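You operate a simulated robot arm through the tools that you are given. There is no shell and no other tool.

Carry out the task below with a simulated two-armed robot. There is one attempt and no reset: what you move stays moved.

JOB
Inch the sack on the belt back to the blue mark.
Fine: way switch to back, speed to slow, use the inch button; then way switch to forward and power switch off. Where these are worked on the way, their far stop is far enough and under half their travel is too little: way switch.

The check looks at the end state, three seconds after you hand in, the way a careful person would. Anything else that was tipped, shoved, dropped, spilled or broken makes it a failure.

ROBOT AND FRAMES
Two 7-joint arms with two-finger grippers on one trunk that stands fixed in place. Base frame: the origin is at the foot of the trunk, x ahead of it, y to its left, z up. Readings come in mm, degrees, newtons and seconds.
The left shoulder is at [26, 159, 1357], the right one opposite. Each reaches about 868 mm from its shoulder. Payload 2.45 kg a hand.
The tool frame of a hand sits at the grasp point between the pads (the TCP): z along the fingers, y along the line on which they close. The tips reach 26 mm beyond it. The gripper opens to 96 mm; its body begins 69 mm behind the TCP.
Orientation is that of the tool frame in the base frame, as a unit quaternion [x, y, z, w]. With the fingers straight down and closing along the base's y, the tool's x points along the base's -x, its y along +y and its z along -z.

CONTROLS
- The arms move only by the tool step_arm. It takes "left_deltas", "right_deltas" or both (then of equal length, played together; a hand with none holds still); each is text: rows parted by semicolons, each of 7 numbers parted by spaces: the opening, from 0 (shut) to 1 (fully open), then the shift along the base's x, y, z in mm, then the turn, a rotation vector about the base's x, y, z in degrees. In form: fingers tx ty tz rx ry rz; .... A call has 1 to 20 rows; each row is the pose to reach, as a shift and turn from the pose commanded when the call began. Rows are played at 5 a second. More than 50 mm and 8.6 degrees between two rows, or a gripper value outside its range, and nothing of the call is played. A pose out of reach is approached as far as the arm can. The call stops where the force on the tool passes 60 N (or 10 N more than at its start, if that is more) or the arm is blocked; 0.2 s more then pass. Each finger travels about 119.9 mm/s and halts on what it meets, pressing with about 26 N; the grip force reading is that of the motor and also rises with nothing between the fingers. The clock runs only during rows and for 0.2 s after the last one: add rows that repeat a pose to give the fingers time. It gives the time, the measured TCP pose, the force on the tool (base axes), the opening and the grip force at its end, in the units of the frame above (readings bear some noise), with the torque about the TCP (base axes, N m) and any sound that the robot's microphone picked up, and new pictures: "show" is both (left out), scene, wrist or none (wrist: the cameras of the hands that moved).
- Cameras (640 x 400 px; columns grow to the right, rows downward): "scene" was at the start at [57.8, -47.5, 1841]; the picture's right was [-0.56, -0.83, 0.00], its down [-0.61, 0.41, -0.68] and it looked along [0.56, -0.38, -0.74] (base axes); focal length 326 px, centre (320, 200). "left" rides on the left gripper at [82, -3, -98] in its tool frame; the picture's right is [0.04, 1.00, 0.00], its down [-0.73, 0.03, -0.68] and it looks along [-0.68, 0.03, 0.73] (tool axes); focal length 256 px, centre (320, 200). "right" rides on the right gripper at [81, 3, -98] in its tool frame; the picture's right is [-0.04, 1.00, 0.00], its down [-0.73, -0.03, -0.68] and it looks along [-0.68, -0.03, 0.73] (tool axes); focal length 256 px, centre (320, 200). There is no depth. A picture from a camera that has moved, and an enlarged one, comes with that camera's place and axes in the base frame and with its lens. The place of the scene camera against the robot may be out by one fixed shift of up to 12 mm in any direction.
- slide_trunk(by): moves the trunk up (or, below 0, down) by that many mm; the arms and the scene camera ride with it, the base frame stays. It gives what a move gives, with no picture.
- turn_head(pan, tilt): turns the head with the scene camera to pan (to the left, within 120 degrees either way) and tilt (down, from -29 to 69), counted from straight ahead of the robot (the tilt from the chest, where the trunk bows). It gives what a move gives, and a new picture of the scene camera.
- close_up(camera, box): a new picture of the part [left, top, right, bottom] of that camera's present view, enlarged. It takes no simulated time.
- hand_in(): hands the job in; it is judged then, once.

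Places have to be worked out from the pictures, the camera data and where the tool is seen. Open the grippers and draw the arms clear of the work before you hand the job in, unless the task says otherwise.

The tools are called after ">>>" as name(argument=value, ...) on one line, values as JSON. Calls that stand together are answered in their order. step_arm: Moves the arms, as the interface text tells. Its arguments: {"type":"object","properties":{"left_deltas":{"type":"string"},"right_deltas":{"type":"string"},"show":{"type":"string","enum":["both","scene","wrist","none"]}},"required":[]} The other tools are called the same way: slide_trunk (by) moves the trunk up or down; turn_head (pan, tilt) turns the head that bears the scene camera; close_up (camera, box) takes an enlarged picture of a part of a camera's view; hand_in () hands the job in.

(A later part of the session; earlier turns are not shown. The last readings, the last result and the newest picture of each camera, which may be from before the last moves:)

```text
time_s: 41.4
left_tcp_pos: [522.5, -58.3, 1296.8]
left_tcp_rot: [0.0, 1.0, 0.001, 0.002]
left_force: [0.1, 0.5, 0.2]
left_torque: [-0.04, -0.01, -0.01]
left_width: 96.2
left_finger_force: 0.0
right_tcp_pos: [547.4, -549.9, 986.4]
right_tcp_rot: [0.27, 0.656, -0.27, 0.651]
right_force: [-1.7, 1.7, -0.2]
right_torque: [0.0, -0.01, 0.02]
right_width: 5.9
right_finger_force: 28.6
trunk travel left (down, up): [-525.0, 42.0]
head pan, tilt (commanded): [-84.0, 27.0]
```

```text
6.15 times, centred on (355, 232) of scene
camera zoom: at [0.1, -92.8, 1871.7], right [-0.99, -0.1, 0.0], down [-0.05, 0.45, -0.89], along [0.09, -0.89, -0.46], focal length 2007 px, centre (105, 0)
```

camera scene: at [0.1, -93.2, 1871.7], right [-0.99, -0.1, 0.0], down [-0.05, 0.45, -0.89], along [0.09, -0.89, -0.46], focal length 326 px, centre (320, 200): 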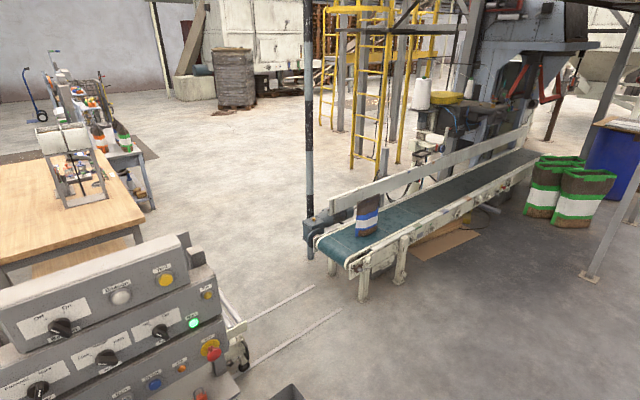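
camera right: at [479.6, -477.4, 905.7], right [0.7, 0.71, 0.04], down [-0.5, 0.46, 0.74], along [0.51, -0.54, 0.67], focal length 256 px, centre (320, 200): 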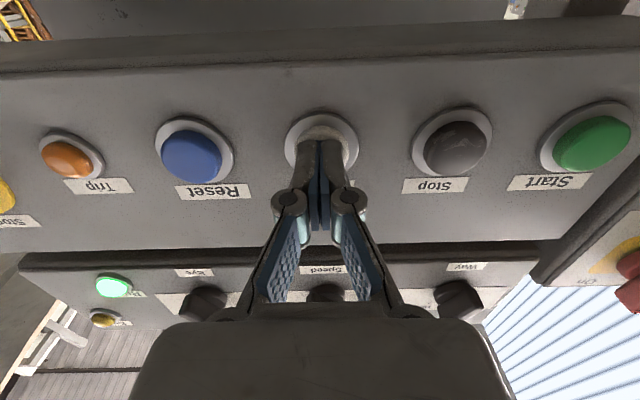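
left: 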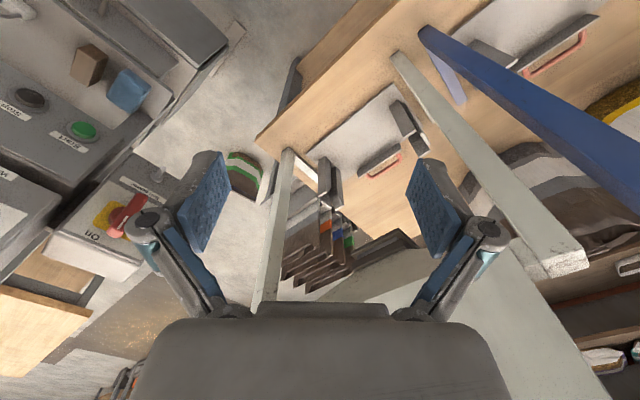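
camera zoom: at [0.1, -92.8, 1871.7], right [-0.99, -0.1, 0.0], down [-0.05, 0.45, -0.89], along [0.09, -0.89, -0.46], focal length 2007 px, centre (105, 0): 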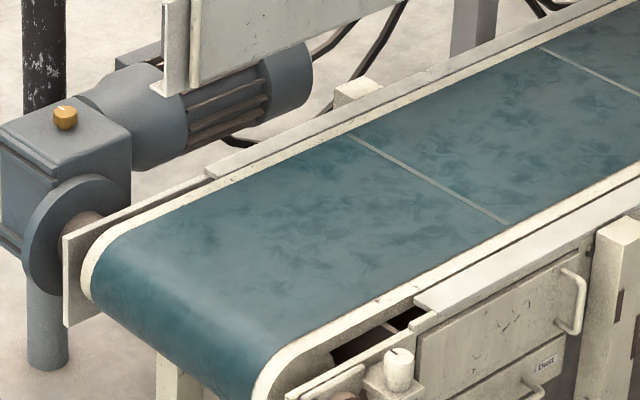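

>>> close_up(camera="scene", box=[404, 186, 436, 212])

```text
15.38 times, centred on (420, 199) of scene
camera zoom: at [0.1, -92.8, 1871.7], right [-0.99, -0.1, 0.0], down [-0.05, 0.45, -0.89], along [0.09, -0.89, -0.46], focal length 5017 px, centre (-1218, 215)
```

zoom: 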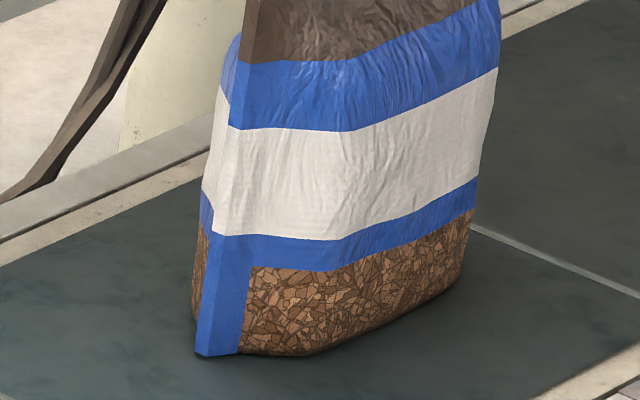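

Projecting the marks and sack onto the belt gives about 57 mm still to go at roughly 69 mm per second, or about 0.8 s. I'll hold for 0.4 s and then retract, so it stops slightly short rather than over.

>>> step_arm(right_deltas="0 0 0 0 0 0 0; 0 0 0 0 0 0 0; 0 -4 4 0 0 0 0; 0 -7 7 0 0 0 0", show="none")

>>> close_up(camera="scene", box=[395, 160, 459, 220])

>>> close_up(camera="scene", box=[340, 140, 500, 240])

```text
time_s: 42.4
left_tcp_pos: [522.4, -59.0, 1296.4]
left_tcp_rot: [-0.001, 1.0, 0.0, 0.003]
left_force: [0.0, 0.7, 0.3]
left_torque: [-0.01, 0.0, -0.03]
left_width: 95.8
left_finger_force: 0.0
right_tcp_pos: [541.2, -541.4, 986.3]
right_tcp_rot: [0.269, 0.657, -0.27, 0.65]
right_force: [-0.2, -0.3, -0.5]
right_torque: [-0.01, 0.01, 0.03]
right_width: 0.0
right_finger_force: 28.3
trunk travel left (down, up): [-525.0, 42.0]
head pan, tilt (commanded): [-84.0, 27.0]
```

```text
6.67 times, centred on (427, 190) of scene
camera zoom: at [0.4, -93.5, 1871.7], right [-0.99, -0.1, 0.0], down [-0.05, 0.45, -0.89], along [0.09, -0.89, -0.46], focal length 2174 px, centre (-393, 267)
```

zoom: 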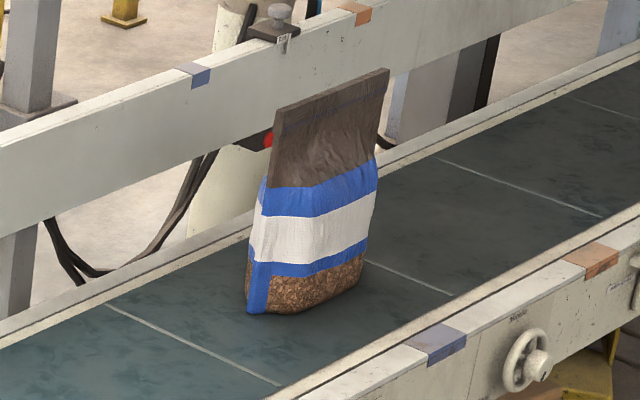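

```text
4.00 times, centred on (420, 190) of scene
camera zoom: at [0.4, -93.5, 1871.7], right [-0.99, -0.1, 0.0], down [-0.05, 0.45, -0.89], along [0.09, -0.89, -0.46], focal length 1304 px, centre (-80, 240)
```

zoom: 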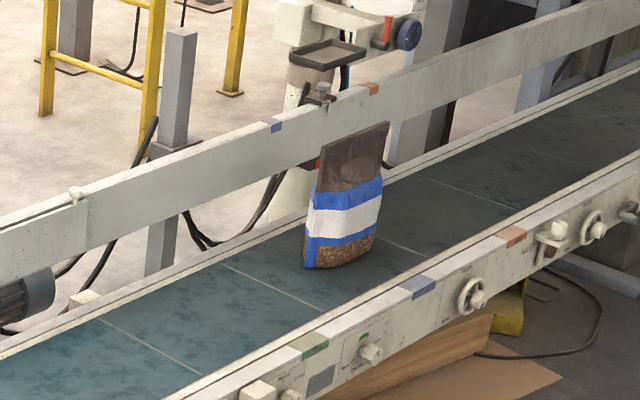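

The button is released and the sack now sits within about 10 mm of the mark line by my estimate. I'll check that the belt has stopped and measure more closely.

>>> close_up(camera="scene", box=[0, 220, 260, 400])

>>> close_up(camera="scene", box=[414, 188, 450, 214])

>>> close_up(camera="scene", box=[404, 164, 440, 190])

```text
2.22 times, centred on (130, 310) of scene
camera zoom: at [0.4, -93.5, 1871.7], right [-0.99, -0.1, 0.0], down [-0.05, 0.45, -0.89], along [0.09, -0.89, -0.46], focal length 725 px, centre (742, -44)
```

zoom: 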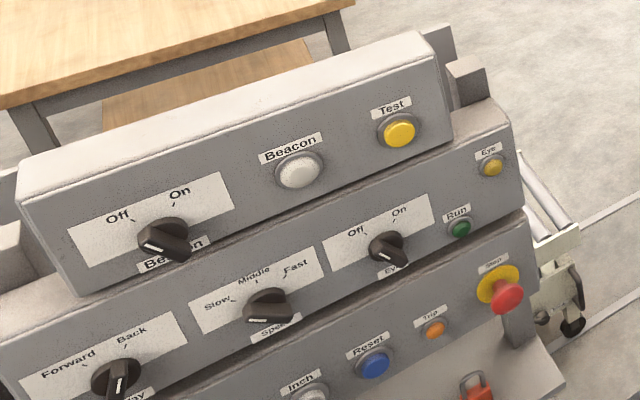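

```text
15.38 times, centred on (432, 201) of scene
camera zoom: at [0.4, -93.5, 1871.7], right [-0.99, -0.1, 0.0], down [-0.05, 0.45, -0.89], along [0.09, -0.89, -0.46], focal length 5017 px, centre (-1403, 185)
```

zoom: 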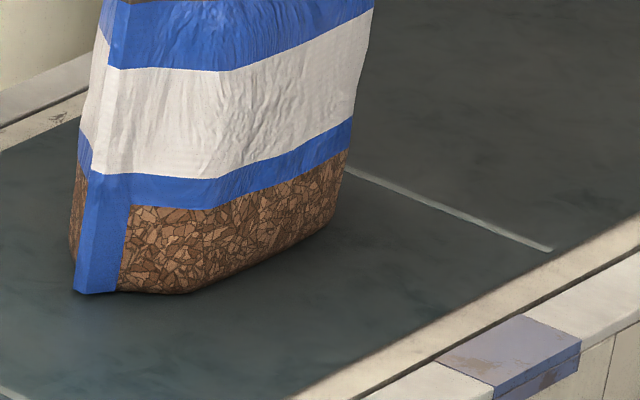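

```text
15.38 times, centred on (422, 177) of scene
camera zoom: at [0.4, -93.5, 1871.7], right [-0.99, -0.1, 0.0], down [-0.05, 0.45, -0.89], along [0.09, -0.89, -0.46], focal length 5017 px, centre (-1249, 554)
```

zoom: 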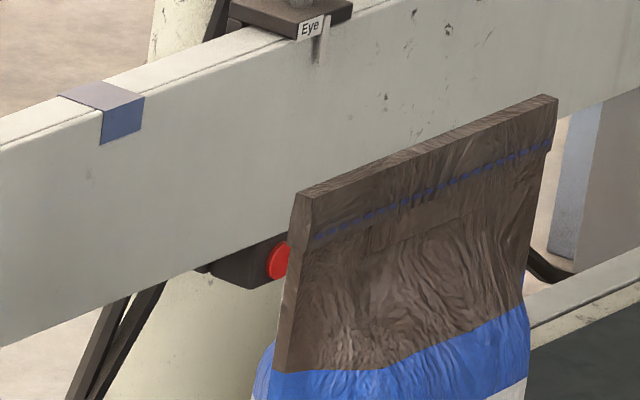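

The Run lamp is dark, so the belt has stopped. The sack centre is about 10 mm from the centre of the 62 mm wide blue mark, so it is on the mark. Next I'll bring the hand back up to the right of the Way knob, at the earlier roll, to turn it to Forward.

>>> step_arm(right_deltas="0 -20 20 0 0 0 0; 0 -42 42 0 0 0 0; 0 -32 45 40 0 0 0; 0 -20 55 80 -5.5 5.5 0; 0 -5 65 120 -11 11 0; 0 10 75 155 -16.5 16.5 0; 0 25 82 180 -21.9 21.9 0; 0 40 89 191 -21.9 21.9 0; 0 40 89 191 -21.9 21.9 0", show="none")

>>> turn_head(pan=-42, tilt=42)

>>> close_up(camera="scene", box=[240, 170, 380, 270])

>>> close_up(camera="right", box=[180, 0, 460, 175])

```text
time_s: 44.4
left_tcp_pos: [522.9, -58.5, 1296.5]
left_tcp_rot: [0.0, 1.0, 0.0, 0.002]
left_force: [0.3, 0.6, 0.1]
left_torque: [0.03, -0.03, -0.01]
left_width: 95.9
left_finger_force: 0.1
right_tcp_pos: [578.1, -458.9, 1179.3]
right_tcp_rot: [0.083, 0.702, -0.442, 0.553]
right_force: [0.1, -0.5, -0.1]
right_torque: [0.02, -0.01, 0.03]
right_width: 0.0
right_finger_force: 28.8
trunk travel left (down, up): [-525.0, 42.0]
head pan, tilt (commanded): [-84.0, 27.0]
```

```text
time_s: 45.5
left_tcp_pos: [522.5, -57.3, 1297.3]
left_tcp_rot: [-0.001, 1.0, 0.001, 0.001]
left_force: [0.2, 0.3, 0.7]
left_torque: [-0.02, -0.04, 0.0]
left_width: 96.1
left_finger_force: 0.1
right_tcp_pos: [578.7, -459.1, 1182.4]
right_tcp_rot: [0.085, 0.701, -0.441, 0.554]
right_force: [0.0, 0.8, 0.1]
right_torque: [0.0, -0.02, -0.01]
right_width: 0.0
right_finger_force: 28.8
trunk travel left (down, up): [-525.0, 42.0]
head pan, tilt (commanded): [-42.0, 42.0]
camera scene: at [53.5, -57.6, 1848.5], right [-0.67, -0.74, 0.0], down [-0.5, 0.45, -0.74], along [0.55, -0.5, -0.67], focal length 326 px, centre (320, 200)
```

scene: 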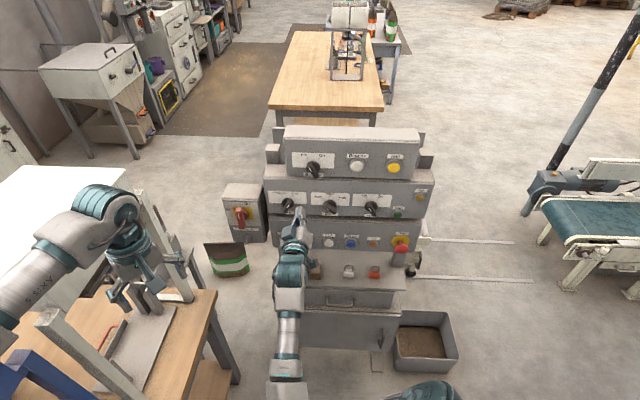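

```text
4.00 times, centred on (310, 220) of scene
camera zoom: at [53.5, -57.6, 1848.5], right [-0.67, -0.74, 0.0], down [-0.5, 0.45, -0.74], along [0.55, -0.5, -0.67], focal length 1304 px, centre (360, 120)
```

zoom: 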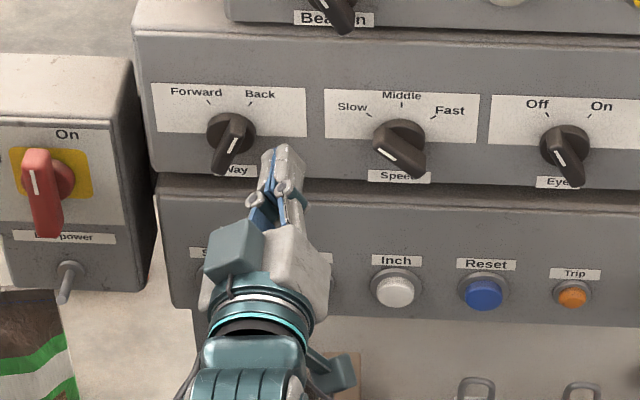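

```text
2.29 times, centred on (320, 88) of right
camera zoom: at [480.9, -418.5, 1110.3], right [0.62, 0.61, -0.49], down [-0.22, 0.74, 0.64], along [0.75, -0.29, 0.59], focal length 585 px, centre (320, 457)
```

zoom: 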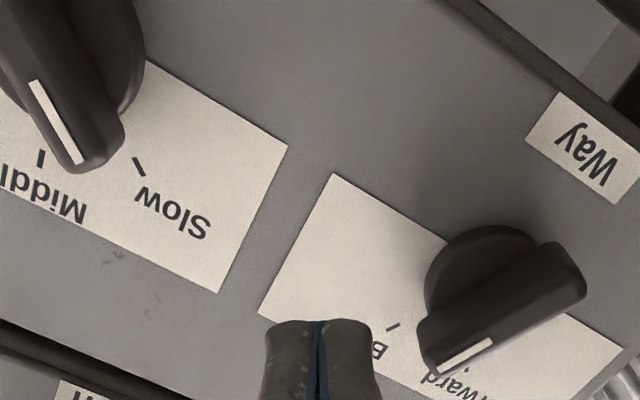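

The hand is 68 mm out, 43 mm right and 22 mm above the Way axis. I'll go straight in to finger depth beside the bar's upper end.

>>> step_arm(right_deltas="0 9 -8.5 -2 0 0 0; 0 18 -16.5 -4 0 0 0; 0 27 -25.5 -4 0 0 0; 0 27 -25.5 -4 0 0 0", show="wrist")

>>> close_up(camera="scene", box=[240, 170, 380, 270])

>>> close_up(camera="right", box=[220, 50, 460, 200])

```text
time_s: 46.5
left_tcp_pos: [523.0, -58.5, 1297.1]
left_tcp_rot: [-0.001, 1.0, -0.001, 0.001]
left_force: [-0.1, 0.0, -0.2]
left_torque: [-0.01, -0.01, -0.01]
left_width: 96.1
left_finger_force: 0.1
right_tcp_pos: [605.9, -477.8, 1173.1]
right_tcp_rot: [0.086, 0.705, -0.433, 0.555]
right_force: [0.2, -0.1, 0.4]
right_torque: [0.0, -0.05, -0.03]
right_width: 0.0
right_finger_force: 27.9
trunk travel left (down, up): [-525.0, 42.0]
head pan, tilt (commanded): [-42.0, 42.0]
camera right: at [509.1, -436.9, 1103.0], right [0.62, 0.62, -0.48], down [-0.23, 0.73, 0.65], along [0.75, -0.29, 0.59], focal length 256 px, centre (320, 200)
```

right: 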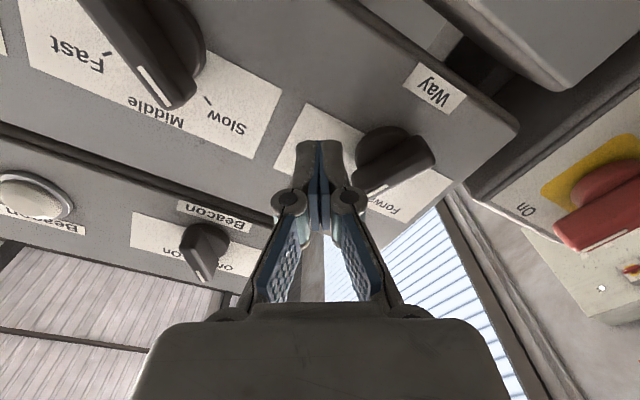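

```text
4.00 times, centred on (310, 220) of scene
camera zoom: at [53.7, -58.0, 1848.4], right [-0.67, -0.74, 0.0], down [-0.5, 0.45, -0.74], along [0.55, -0.5, -0.67], focal length 1304 px, centre (360, 120)
```

zoom: 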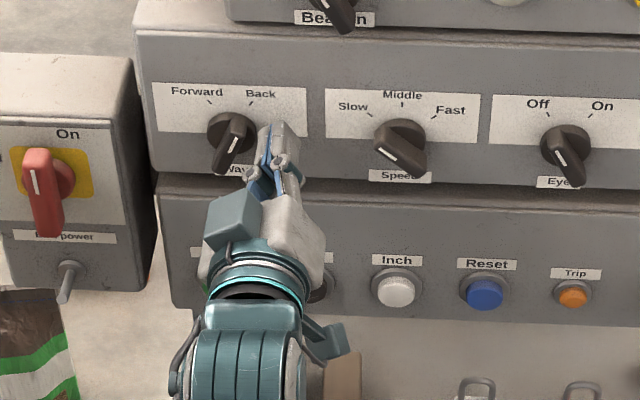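

```text
2.67 times, centred on (340, 125) of right
camera zoom: at [509.1, -436.9, 1103.0], right [0.62, 0.62, -0.48], down [-0.23, 0.73, 0.65], along [0.75, -0.29, 0.59], focal length 683 px, centre (267, 400)
```

zoom: 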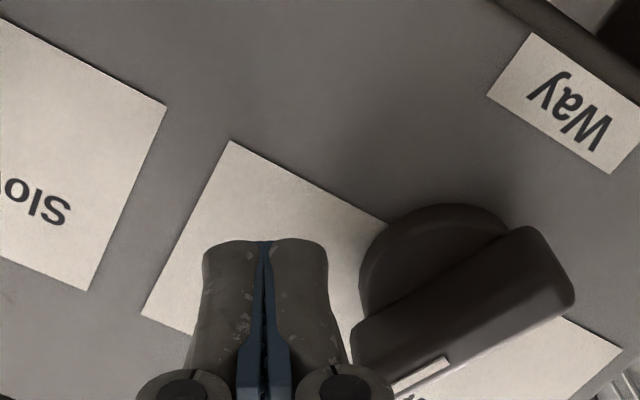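

The tips are just right of the bar's upper end and slightly shallow. I'll go 4 mm deeper, raise 3 mm, and push left to swing the pointer to Forward.

>>> step_arm(right_deltas="0 2.8 -2.8 3 0 0 0; 0 5.3 -0.3 3 0 0 0; 0 7.8 2.2 3 0 0 0; 0 10.3 4.7 3 0 0 0; 0 12.8 7.2 3 0 0 0; 0 15.3 9.7 3 0 0 0; 0 17.8 12.2 3 0 0 0; 0 20.3 14.7 3 0 0 0; 0 20.3 14.7 3 0 0 0", show="wrist")

>>> close_up(camera="scene", box=[240, 170, 380, 270])

>>> close_up(camera="right", box=[220, 50, 460, 200])

```text
time_s: 48.5
left_tcp_pos: [522.2, -58.4, 1296.0]
left_tcp_rot: [-0.001, 1.0, 0.0, 0.002]
left_force: [-0.3, 0.3, -0.4]
left_torque: [0.0, 0.03, 0.04]
left_width: 96.3
left_finger_force: 0.0
right_tcp_pos: [628.0, -463.6, 1175.5]
right_tcp_rot: [0.086, 0.705, -0.433, 0.555]
right_force: [0.6, 0.2, 1.3]
right_torque: [-0.01, 0.02, -0.02]
right_width: 0.0
right_finger_force: 28.4
trunk travel left (down, up): [-525.0, 42.0]
head pan, tilt (commanded): [-42.0, 42.0]
camera right: at [530.3, -422.1, 1105.7], right [0.62, 0.62, -0.48], down [-0.23, 0.73, 0.65], along [0.75, -0.29, 0.59], focal length 256 px, centre (320, 200)
```

right: 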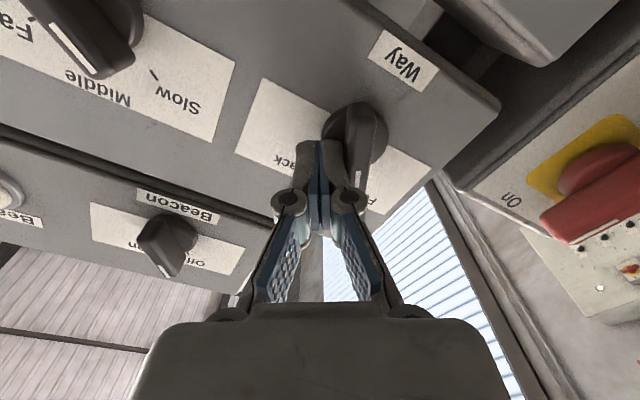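

```text
4.00 times, centred on (310, 220) of scene
camera zoom: at [53.9, -57.4, 1848.4], right [-0.67, -0.74, 0.0], down [-0.5, 0.45, -0.74], along [0.55, -0.5, -0.67], focal length 1304 px, centre (360, 120)
```

zoom: 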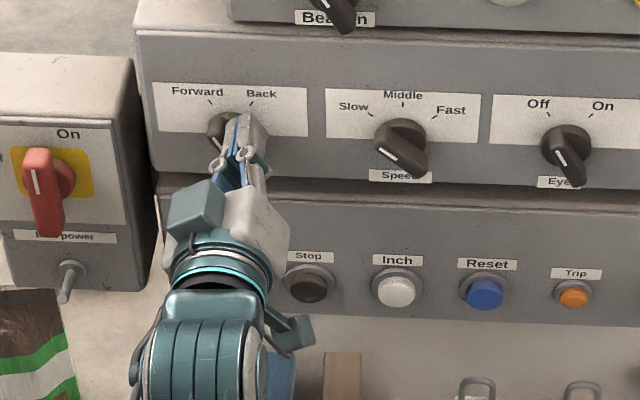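

```text
2.67 times, centred on (340, 125) of right
camera zoom: at [530.3, -422.1, 1105.7], right [0.62, 0.62, -0.48], down [-0.23, 0.73, 0.65], along [0.75, -0.29, 0.59], focal length 683 px, centre (267, 400)
```

zoom: 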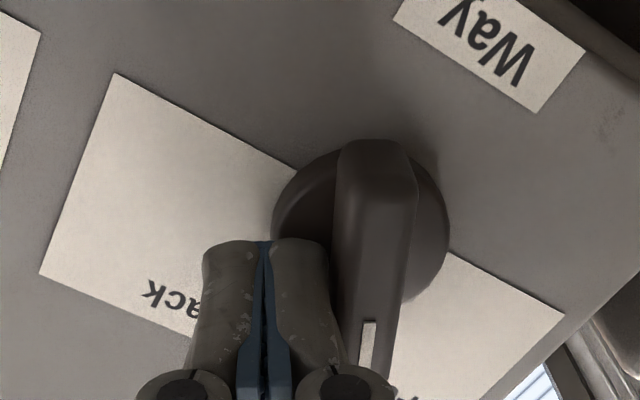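

The bar appears to have snapped over to Forward with no load. I'll nudge 3 mm further left to confirm it rests against its stop, then back off to look.

>>> step_arm(right_deltas="0 1 1 0 0 0 0; 0 2.1 2.1 0 0 0 0; 0 2.1 2.1 0 0 0 0", show="none")

>>> step_arm(right_deltas="0 -10 -5 0 0 0 0; 0 -25 -5 0 0 0 0; 0 -45 5 0 0 0 0; 0 -65 5 0 0 0 0; 0 -80 -10 -30 0 0 0; 0 -95 -25 -60 0 0 0; 0 -95 -25 -60 0 0 0", show="both")

>>> close_up(camera="scene", box=[210, 170, 370, 270])

```text
time_s: 49.3
left_tcp_pos: [521.9, -58.5, 1295.8]
left_tcp_rot: [-0.001, 1.0, 0.0, 0.002]
left_force: [0.0, -0.2, -0.4]
left_torque: [0.0, 0.0, -0.02]
left_width: 95.8
left_finger_force: 0.0
right_tcp_pos: [629.2, -461.9, 1177.1]
right_tcp_rot: [0.086, 0.705, -0.433, 0.555]
right_force: [-3.9, -1.0, 0.1]
right_torque: [-0.01, 0.02, -0.03]
right_width: 0.0
right_finger_force: 28.4
trunk travel left (down, up): [-525.0, 42.0]
head pan, tilt (commanded): [-42.0, 42.0]
```

```text
time_s: 50.9
left_tcp_pos: [523.2, -58.8, 1297.0]
left_tcp_rot: [-0.001, 1.0, 0.0, 0.001]
left_force: [-0.5, -0.3, 0.0]
left_torque: [0.0, -0.02, -0.02]
left_width: 96.0
left_finger_force: 0.1
right_tcp_pos: [534.9, -486.2, 1115.5]
right_tcp_rot: [0.084, 0.705, -0.433, 0.555]
right_force: [0.0, -0.3, -0.8]
right_torque: [-0.01, 0.0, 0.0]
right_width: 0.3
right_finger_force: 28.4
trunk travel left (down, up): [-525.0, 42.0]
head pan, tilt (commanded): [-42.0, 42.0]
camera scene: at [53.1, -58.9, 1848.4], right [-0.67, -0.74, 0.0], down [-0.5, 0.45, -0.74], along [0.55, -0.5, -0.67], focal length 326 px, centre (320, 200)
camera right: at [437.3, -444.6, 1046.3], right [0.62, 0.62, -0.48], down [-0.23, 0.73, 0.65], along [0.75, -0.29, 0.59], focal length 256 px, centre (320, 200)
```

scene: 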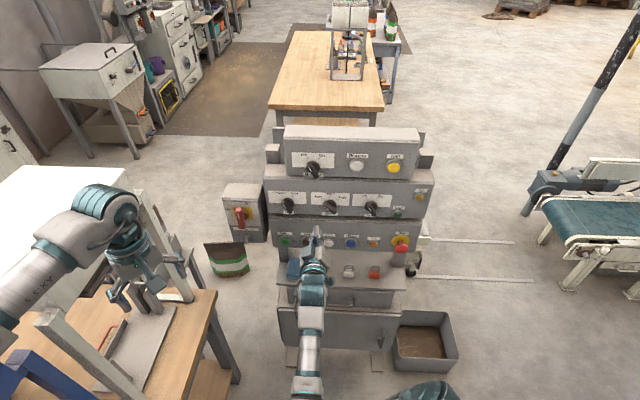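
right: 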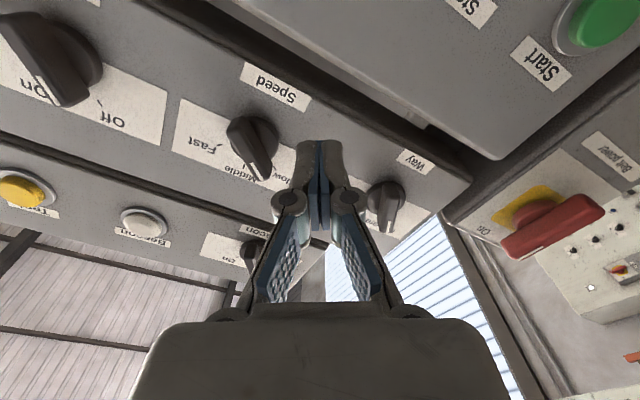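

```text
4.00 times, centred on (290, 220) of scene
camera zoom: at [53.1, -58.9, 1848.4], right [-0.67, -0.74, 0.0], down [-0.5, 0.45, -0.74], along [0.55, -0.5, -0.67], focal length 1304 px, centre (440, 120)
```

zoom: 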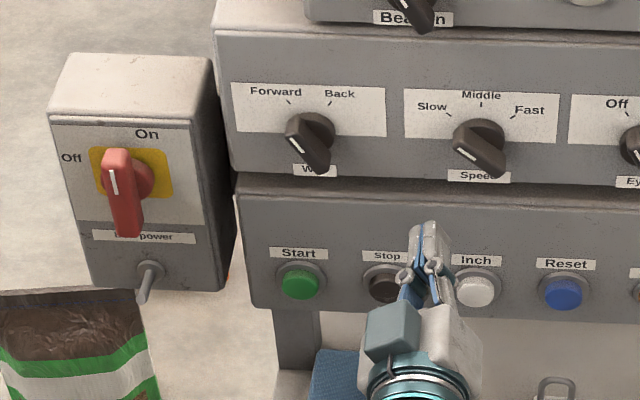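

Way is back at Forward and the Speed and Way pointers look right. For the power switch, two views put its pivot at (748,-374,1108), with a bar about 77 mm long standing about 30 mm out. It is farther left, so I'll yaw the hand to -25° as I move in front of it.

>>> step_arm(right_deltas="0 15 31 4 0 0 0; 0 35 62 8 0 0 5; 0 60 93 12 0 0 10; 0 88 124 16 0 0 15; 0 116 155 19 0 0 20; 0 116 155 19 0 0 20", show="both")

>>> close_up(camera="scene", box=[190, 170, 330, 270])

```text
time_s: 52.3
left_tcp_pos: [521.3, -57.0, 1296.5]
left_tcp_rot: [-0.001, 1.0, 0.0, 0.001]
left_force: [-0.1, 0.0, 0.0]
left_torque: [-0.05, 0.01, 0.0]
left_width: 95.7
left_finger_force: 0.0
right_tcp_pos: [650.4, -329.5, 1135.9]
right_tcp_rot: [-0.039, 0.709, -0.33, 0.622]
right_force: [0.1, 0.0, 0.4]
right_torque: [0.0, -0.03, -0.01]
right_width: 0.0
right_finger_force: 28.3
trunk travel left (down, up): [-525.0, 42.0]
head pan, tilt (commanded): [-42.0, 42.0]
camera scene: at [53.2, -56.9, 1848.5], right [-0.67, -0.74, 0.0], down [-0.5, 0.45, -0.74], along [0.55, -0.5, -0.67], focal length 326 px, centre (320, 200)
camera right: at [545.2, -324.5, 1064.8], right [0.36, 0.8, -0.48], down [-0.46, 0.6, 0.65], along [0.81, -0.01, 0.59], focal length 256 px, centre (320, 200)
```

scene: 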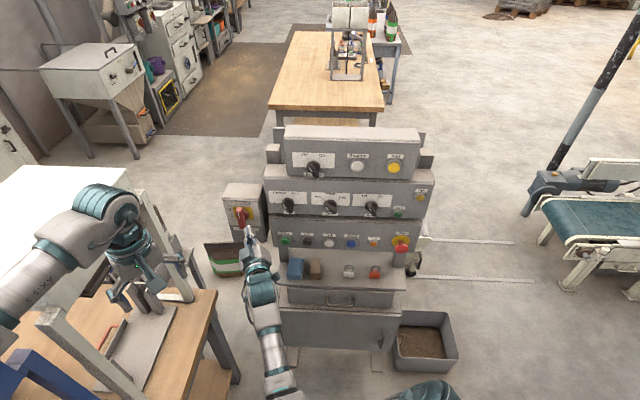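
right: 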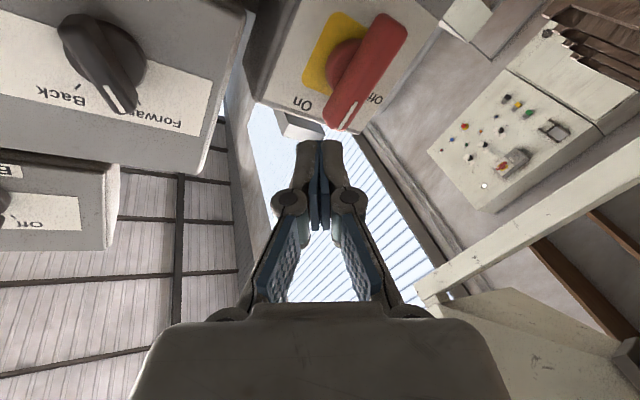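

```text
4.00 times, centred on (260, 220) of scene
camera zoom: at [53.2, -56.9, 1848.5], right [-0.67, -0.74, 0.0], down [-0.5, 0.45, -0.74], along [0.55, -0.5, -0.67], focal length 1304 px, centre (560, 120)
```

zoom: 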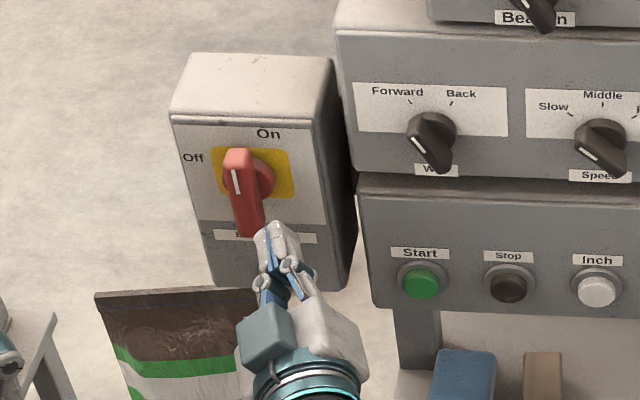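

The hand is in place at yaw -25° with no reach warning. I'll enlarge the wrist view of the handle to fix its pivot.

>>> close_up(camera="right", box=[240, 0, 450, 140])

>>> close_up(camera="scene", box=[220, 180, 280, 250])

```text
2.86 times, centred on (345, 70) of right
camera zoom: at [545.2, -324.5, 1064.8], right [0.36, 0.8, -0.48], down [-0.46, 0.6, 0.65], along [0.81, -0.01, 0.59], focal length 731 px, centre (249, 571)
```

zoom: 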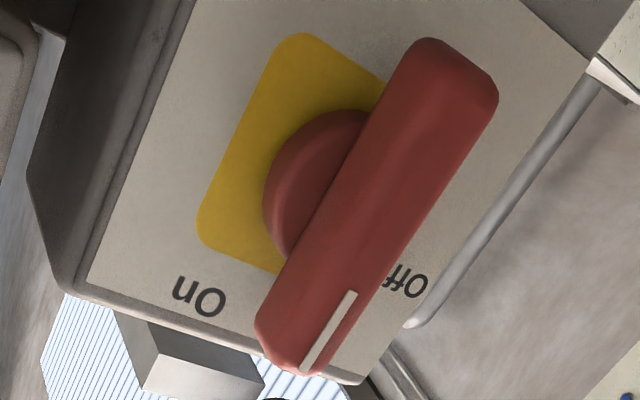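

```text
5.71 times, centred on (250, 215) of scene
camera zoom: at [53.2, -56.9, 1848.5], right [-0.67, -0.74, 0.0], down [-0.5, 0.45, -0.74], along [0.55, -0.5, -0.67], focal length 1863 px, centre (720, 114)
```

zoom: 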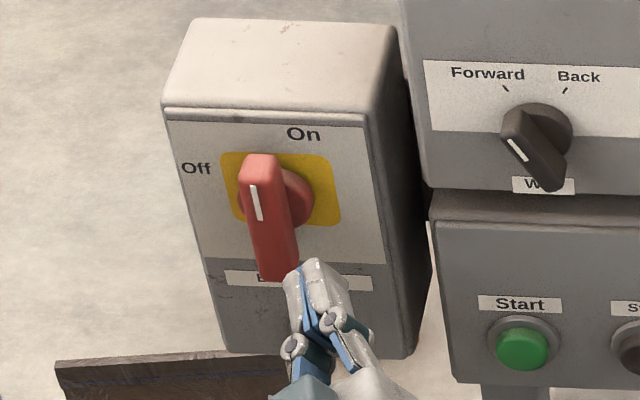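

The pivot solves to (761,-372,1106), with the bar vertical, about 80 mm long and about 28 mm proud. I'll bring the closed tips in to the right of the bar's upper end, with clearance.

>>> step_arm(right_deltas="0 18 -12 8 0 0 0; 0 32 -26 8 0 0 0; 0 43 -37 8 0 0 0; 0 52.9 -46.7 8 0 0 0; 0 52.9 -46.7 8 0 0 0", show="wrist")

>>> close_up(camera="scene", box=[210, 175, 290, 245])

>>> close_up(camera="right", box=[230, 40, 450, 190])

```text
time_s: 53.5
left_tcp_pos: [523.4, -58.5, 1296.5]
left_tcp_rot: [-0.001, 1.0, 0.0, 0.0]
left_force: [-0.9, -0.8, -0.5]
left_torque: [0.02, -0.01, -0.04]
left_width: 96.1
left_finger_force: 0.1
right_tcp_pos: [703.7, -379.1, 1142.7]
right_tcp_rot: [-0.038, 0.709, -0.331, 0.622]
right_force: [0.5, -0.9, 0.9]
right_torque: [0.02, -0.03, 0.02]
right_width: 0.3
right_finger_force: 28.6
trunk travel left (down, up): [-525.0, 42.0]
head pan, tilt (commanded): [-42.0, 42.0]
camera right: at [597.5, -373.6, 1071.8], right [0.37, 0.8, -0.48], down [-0.46, 0.6, 0.65], along [0.81, -0.02, 0.59], focal length 256 px, centre (320, 200)
```

right: 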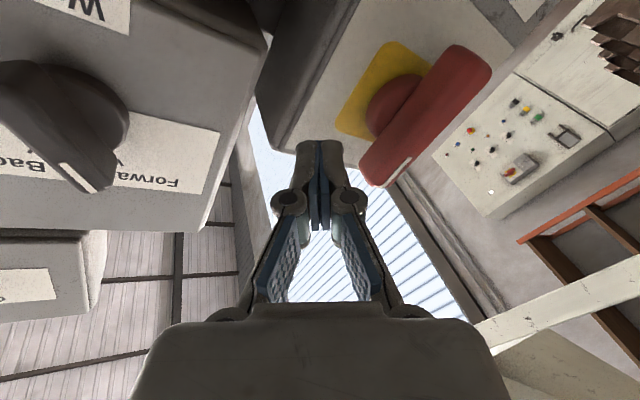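

```text
5.71 times, centred on (250, 210) of scene
camera zoom: at [54.2, -57.9, 1848.4], right [-0.67, -0.74, 0.0], down [-0.5, 0.45, -0.74], along [0.55, -0.5, -0.67], focal length 1863 px, centre (720, 143)
```

zoom: 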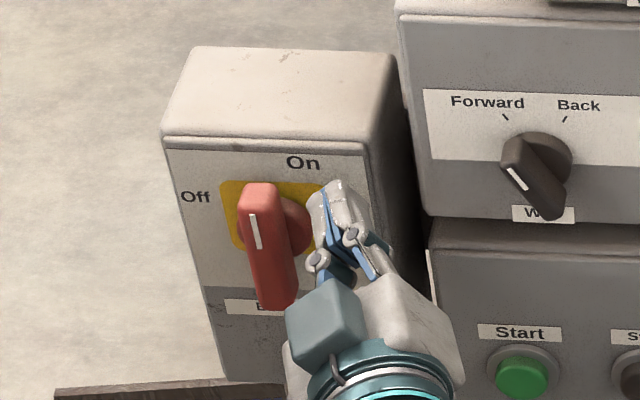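

```text
2.67 times, centred on (340, 115) of right
camera zoom: at [597.5, -373.6, 1071.8], right [0.37, 0.8, -0.48], down [-0.46, 0.6, 0.65], along [0.81, -0.02, 0.59], focal length 683 px, centre (267, 427)
```

zoom: 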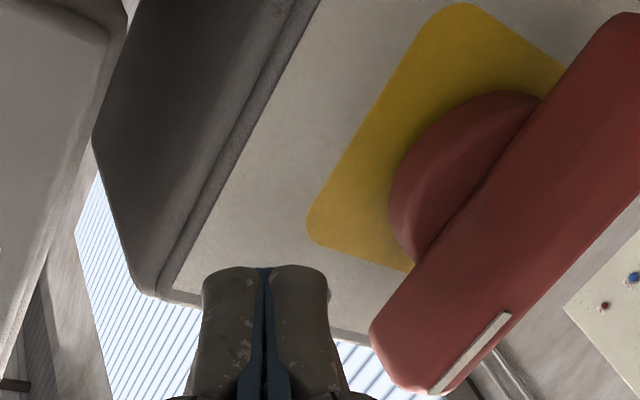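

The tips are about 9 mm right of the bar's upper end at a suitable depth. I'll push left along the start of the arc and check whether the handle turns.

>>> step_arm(right_deltas="0 5 5 1 0 0 0; 0 9.7 9.7 2 0 0 0; 0 13.6 13.6 3 0 0 0; 0 17.5 17.5 4 0 0 0; 0 21.3 21.3 4.5 0 0 0; 0 25.1 25.1 5 0 0 0; 0 25.1 25.1 5 0 0 0", show="wrist")

>>> close_up(camera="scene", box=[210, 175, 290, 245])

>>> close_up(camera="right", box=[230, 40, 450, 190])

```text
time_s: 55.1
left_tcp_pos: [522.1, -56.2, 1296.8]
left_tcp_rot: [-0.001, 1.0, 0.0, 0.002]
left_force: [-0.5, -0.2, 0.4]
left_torque: [-0.02, 0.01, -0.01]
left_width: 96.3
left_finger_force: 0.0
right_tcp_pos: [729.4, -354.2, 1148.4]
right_tcp_rot: [-0.038, 0.709, -0.33, 0.622]
right_force: [0.0, -0.3, 0.8]
right_torque: [-0.02, 0.01, -0.02]
right_width: 0.0
right_finger_force: 28.2
trunk travel left (down, up): [-525.0, 42.0]
head pan, tilt (commanded): [-42.0, 42.0]
camera right: at [622.8, -348.2, 1076.9], right [0.37, 0.8, -0.48], down [-0.46, 0.6, 0.65], along [0.81, -0.02, 0.59], focal length 256 px, centre (320, 200)
```

right: 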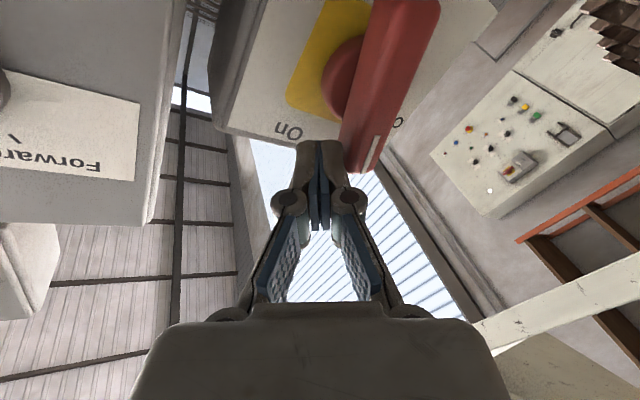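

```text
5.71 times, centred on (250, 210) of scene
camera zoom: at [53.9, -57.9, 1848.4], right [-0.67, -0.74, 0.0], down [-0.5, 0.45, -0.74], along [0.55, -0.5, -0.67], focal length 1863 px, centre (720, 143)
```

zoom: 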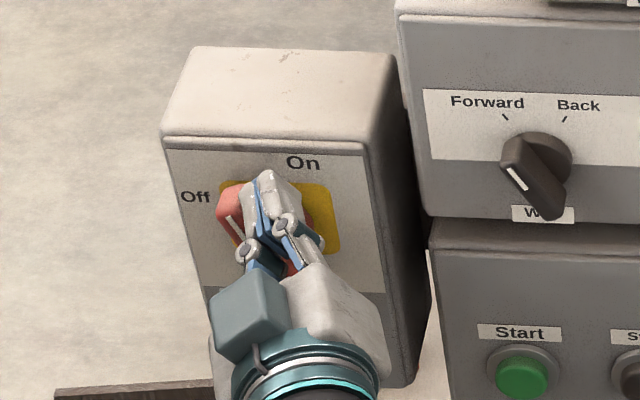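

```text
2.67 times, centred on (340, 115) of right
camera zoom: at [622.8, -348.2, 1076.9], right [0.37, 0.8, -0.48], down [-0.46, 0.6, 0.65], along [0.81, -0.02, 0.59], focal length 683 px, centre (267, 427)
```

zoom: 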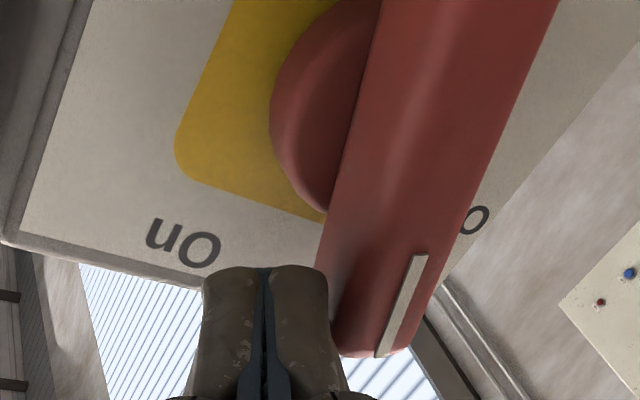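

The handle is turning freely and has gone about 15°. I'll continue along the arc, left and then down.

>>> step_arm(right_deltas="0 3.2 3.2 -0.5 0 0 0; 0 6.3 6.3 -1.2 0 0 0; 0 8.5 8.5 -2.2 0 0 0; 0 10.5 10.5 -3.7 0 0 0; 0 12.4 12.4 -5.3 0 0 0; 0 14.1 14.1 -7.2 0 0 0; 0 15.6 15.6 -9.6 0 0 0; 0 16.9 16.9 -12.2 0 0 0; 0 16.9 16.9 -12.2 0 0 0", show="wrist")

>>> close_up(camera="scene", box=[210, 175, 290, 245])

>>> close_up(camera="right", box=[230, 0, 450, 150])

```text
time_s: 57.1
left_tcp_pos: [522.6, -57.0, 1296.4]
left_tcp_rot: [-0.001, 1.0, 0.0, 0.002]
left_force: [-0.5, -0.8, 0.2]
left_torque: [0.02, 0.02, -0.01]
left_width: 96.0
left_finger_force: 0.0
right_tcp_pos: [746.1, -335.4, 1135.9]
right_tcp_rot: [-0.039, 0.709, -0.331, 0.621]
right_force: [0.2, 0.9, 2.6]
right_torque: [0.0, -0.1, 0.02]
right_width: 0.0
right_finger_force: 28.2
trunk travel left (down, up): [-525.0, 42.0]
head pan, tilt (commanded): [-42.0, 42.0]
camera right: at [639.5, -330.0, 1065.4], right [0.37, 0.8, -0.48], down [-0.46, 0.6, 0.65], along [0.81, -0.01, 0.59], focal length 256 px, centre (320, 200)
```

right: 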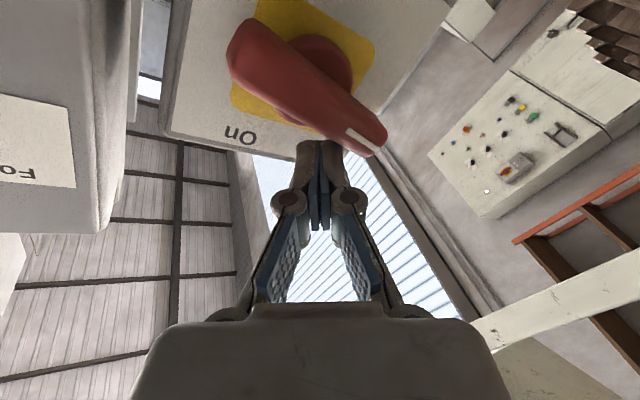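

```text
5.71 times, centred on (250, 210) of scene
camera zoom: at [53.9, -56.6, 1848.5], right [-0.67, -0.74, 0.0], down [-0.5, 0.45, -0.74], along [0.55, -0.5, -0.67], focal length 1863 px, centre (720, 143)
```

zoom: 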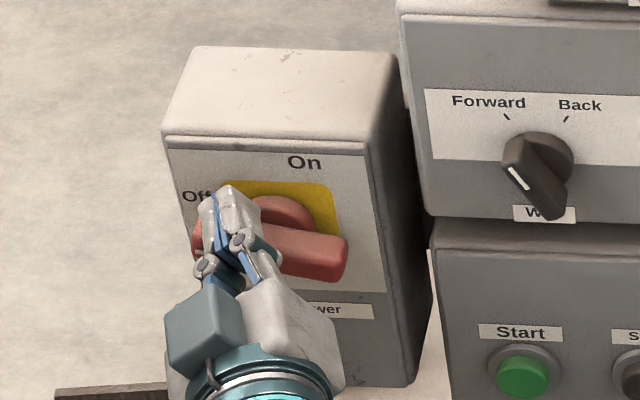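

```text
2.67 times, centred on (340, 75) of right
camera zoom: at [639.5, -330.0, 1065.4], right [0.37, 0.8, -0.48], down [-0.46, 0.6, 0.65], along [0.81, -0.01, 0.59], focal length 683 px, centre (267, 533)
```

zoom: 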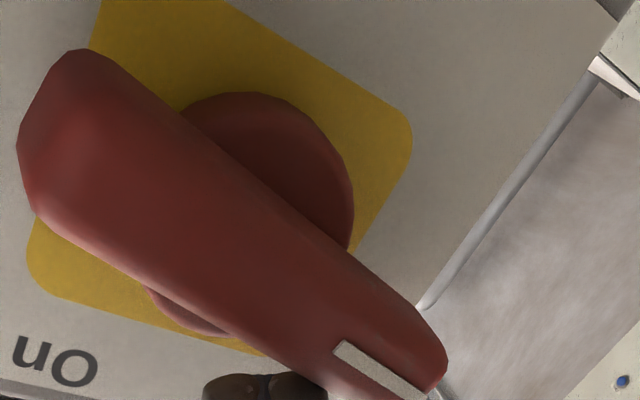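

The handle is now nearly horizontal toward Off, about 82° by my estimate. I'll press down a few more mm to bring it to its stop.

>>> step_arm(right_deltas="0 0.7 0.7 -2 0 0 0; 0 1.2 1.2 -4 0 0 0; 0 1.2 1.2 -6 0 0 0; 0 1.2 1.2 -8 0 0 0; 0 1.2 1.2 -8 0 0 0", show="wrist")

>>> close_up(camera="scene", box=[210, 175, 290, 245])

>>> close_up(camera="right", box=[230, 0, 450, 150])

```text
time_s: 58.3
left_tcp_pos: [522.1, -57.2, 1296.9]
left_tcp_rot: [-0.001, 1.0, 0.0, 0.002]
left_force: [-1.1, -0.2, 0.0]
left_torque: [0.0, -0.01, -0.04]
left_width: 95.7
left_finger_force: 0.1
right_tcp_pos: [746.6, -332.9, 1132.0]
right_tcp_rot: [-0.039, 0.707, -0.331, 0.624]
right_force: [5.2, -0.3, 13.1]
right_torque: [-0.03, -0.33, -0.04]
right_width: 0.0
right_finger_force: 28.5
trunk travel left (down, up): [-525.0, 42.0]
head pan, tilt (commanded): [-42.0, 42.0]
camera right: at [640.8, -328.3, 1060.0], right [0.37, 0.8, -0.48], down [-0.46, 0.61, 0.65], along [0.81, -0.01, 0.59], focal length 256 px, centre (320, 200)
```

right: 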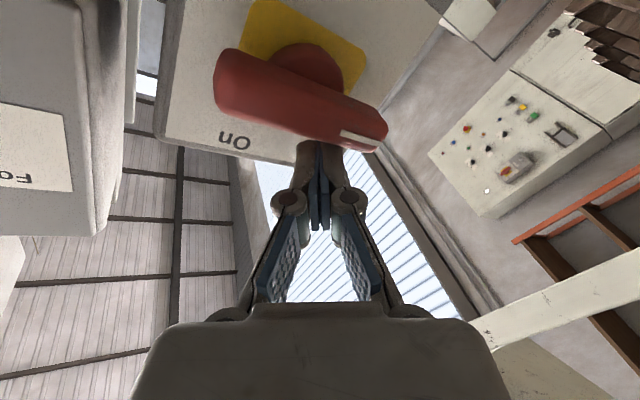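

```text
5.71 times, centred on (250, 210) of scene
camera zoom: at [52.4, -55.2, 1848.7], right [-0.67, -0.74, 0.0], down [-0.5, 0.45, -0.74], along [0.55, -0.5, -0.67], focal length 1863 px, centre (720, 143)
```

zoom: 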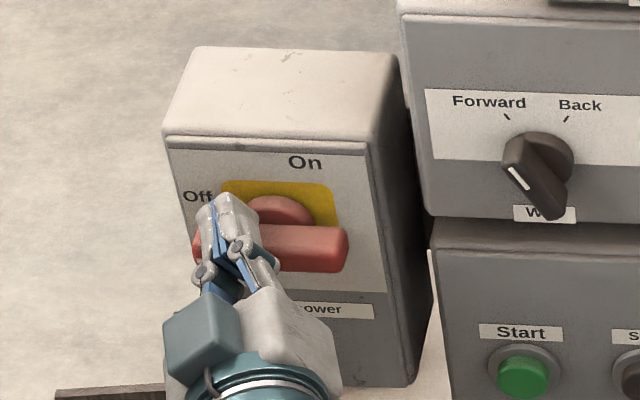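

```text
2.67 times, centred on (340, 75) of right
camera zoom: at [640.8, -328.3, 1060.0], right [0.37, 0.8, -0.48], down [-0.46, 0.61, 0.65], along [0.81, -0.01, 0.59], focal length 683 px, centre (267, 533)
```

zoom: 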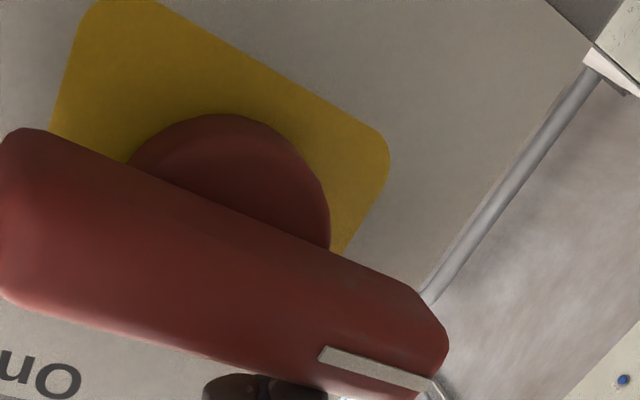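

The handle is horizontal at Off and resting on its stop, with 13 N upward on the tips. I'll lift off it, back straight out and open the gripper once clear.

>>> step_arm(right_deltas="0 0 0 6 0 0 0; 0 0 0 14 0 0 0; 0 -15 10 16 0 0 0; 0 -40 20 18 0 0 0; 0 -70 35 20 0 0 0; 0.3 -105 50 25 0 0 0; 0.6 -135 40 40 0 0 0; 0.8 -165 20 60 0 0 0; 1 -195 -5 80 0 0 0; 1 -225 -30 100 0 0 0; 1 -250 -55 120 0 0 0; 1 -250 -55 120 0 0 0", show="both")

>>> close_up(camera="scene", box=[210, 130, 440, 290])

>>> close_up(camera="scene", box=[210, 175, 300, 245])

```text
time_s: 60.9
left_tcp_pos: [522.4, -59.8, 1296.1]
left_tcp_rot: [0.0, 1.0, 0.001, 0.001]
left_force: [0.0, -0.1, -0.3]
left_torque: [0.0, -0.01, -0.02]
left_width: 96.3
left_finger_force: 0.1
right_tcp_pos: [495.6, -394.0, 1247.1]
right_tcp_rot: [-0.037, 0.71, -0.329, 0.622]
right_force: [-0.4, 0.2, -0.9]
right_torque: [-0.02, 0.03, 0.0]
right_width: 95.9
right_finger_force: 0.0
trunk travel left (down, up): [-525.0, 42.0]
head pan, tilt (commanded): [-42.0, 42.0]
camera scene: at [52.5, -65.4, 1848.2], right [-0.67, -0.74, 0.0], down [-0.5, 0.45, -0.74], along [0.55, -0.49, -0.67], focal length 326 px, centre (320, 200)
camera right: at [389.9, -388.7, 1177.1], right [0.37, 0.8, -0.48], down [-0.46, 0.6, 0.65], along [0.81, -0.02, 0.59], focal length 256 px, centre (320, 200)
```

scene: 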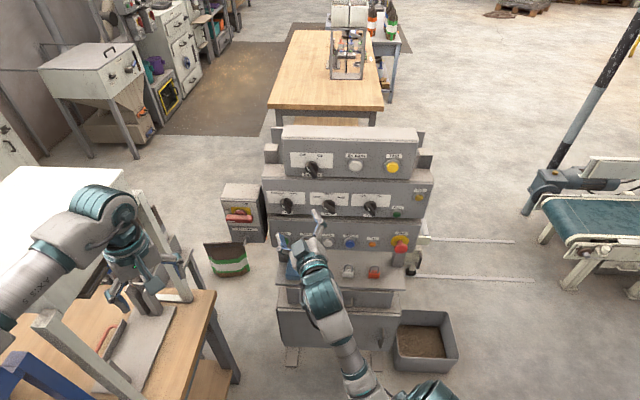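
right: 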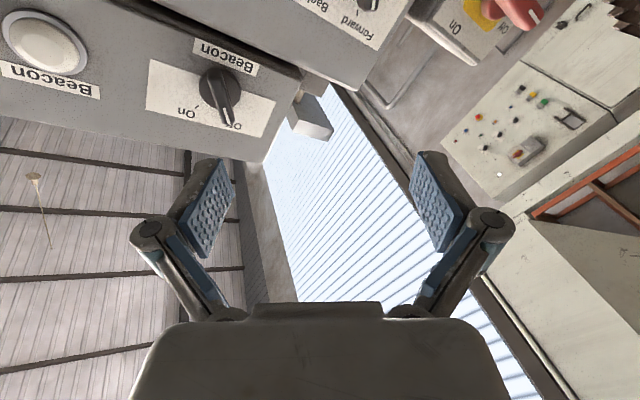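

```text
2.50 times, centred on (325, 210) of scene
camera zoom: at [52.5, -65.4, 1848.2], right [-0.67, -0.74, 0.0], down [-0.5, 0.45, -0.74], along [0.55, -0.49, -0.67], focal length 815 px, centre (308, 175)
```

zoom: 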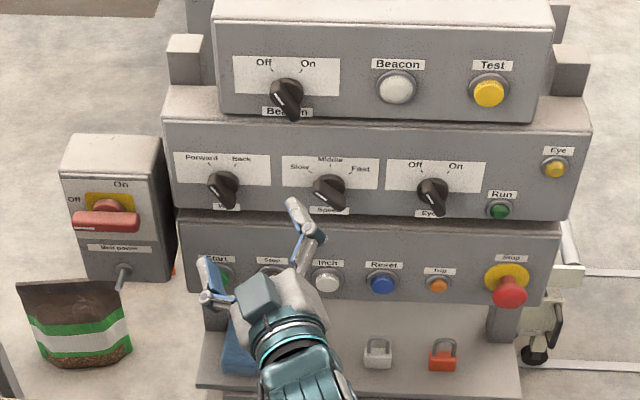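

```text
5.71 times, centred on (255, 210) of scene
camera zoom: at [52.5, -65.4, 1848.2], right [-0.67, -0.74, 0.0], down [-0.5, 0.45, -0.74], along [0.55, -0.49, -0.67], focal length 1863 px, centre (691, 143)
```

zoom: 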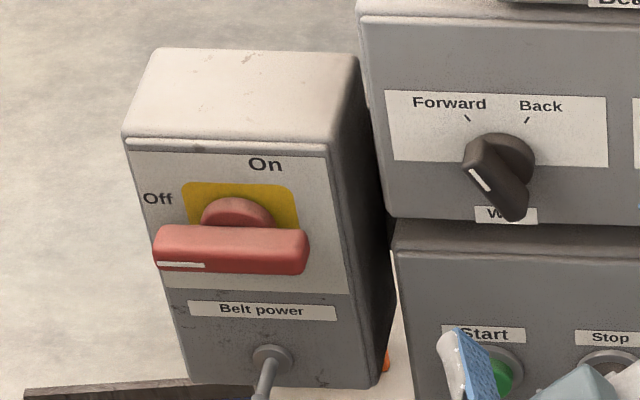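

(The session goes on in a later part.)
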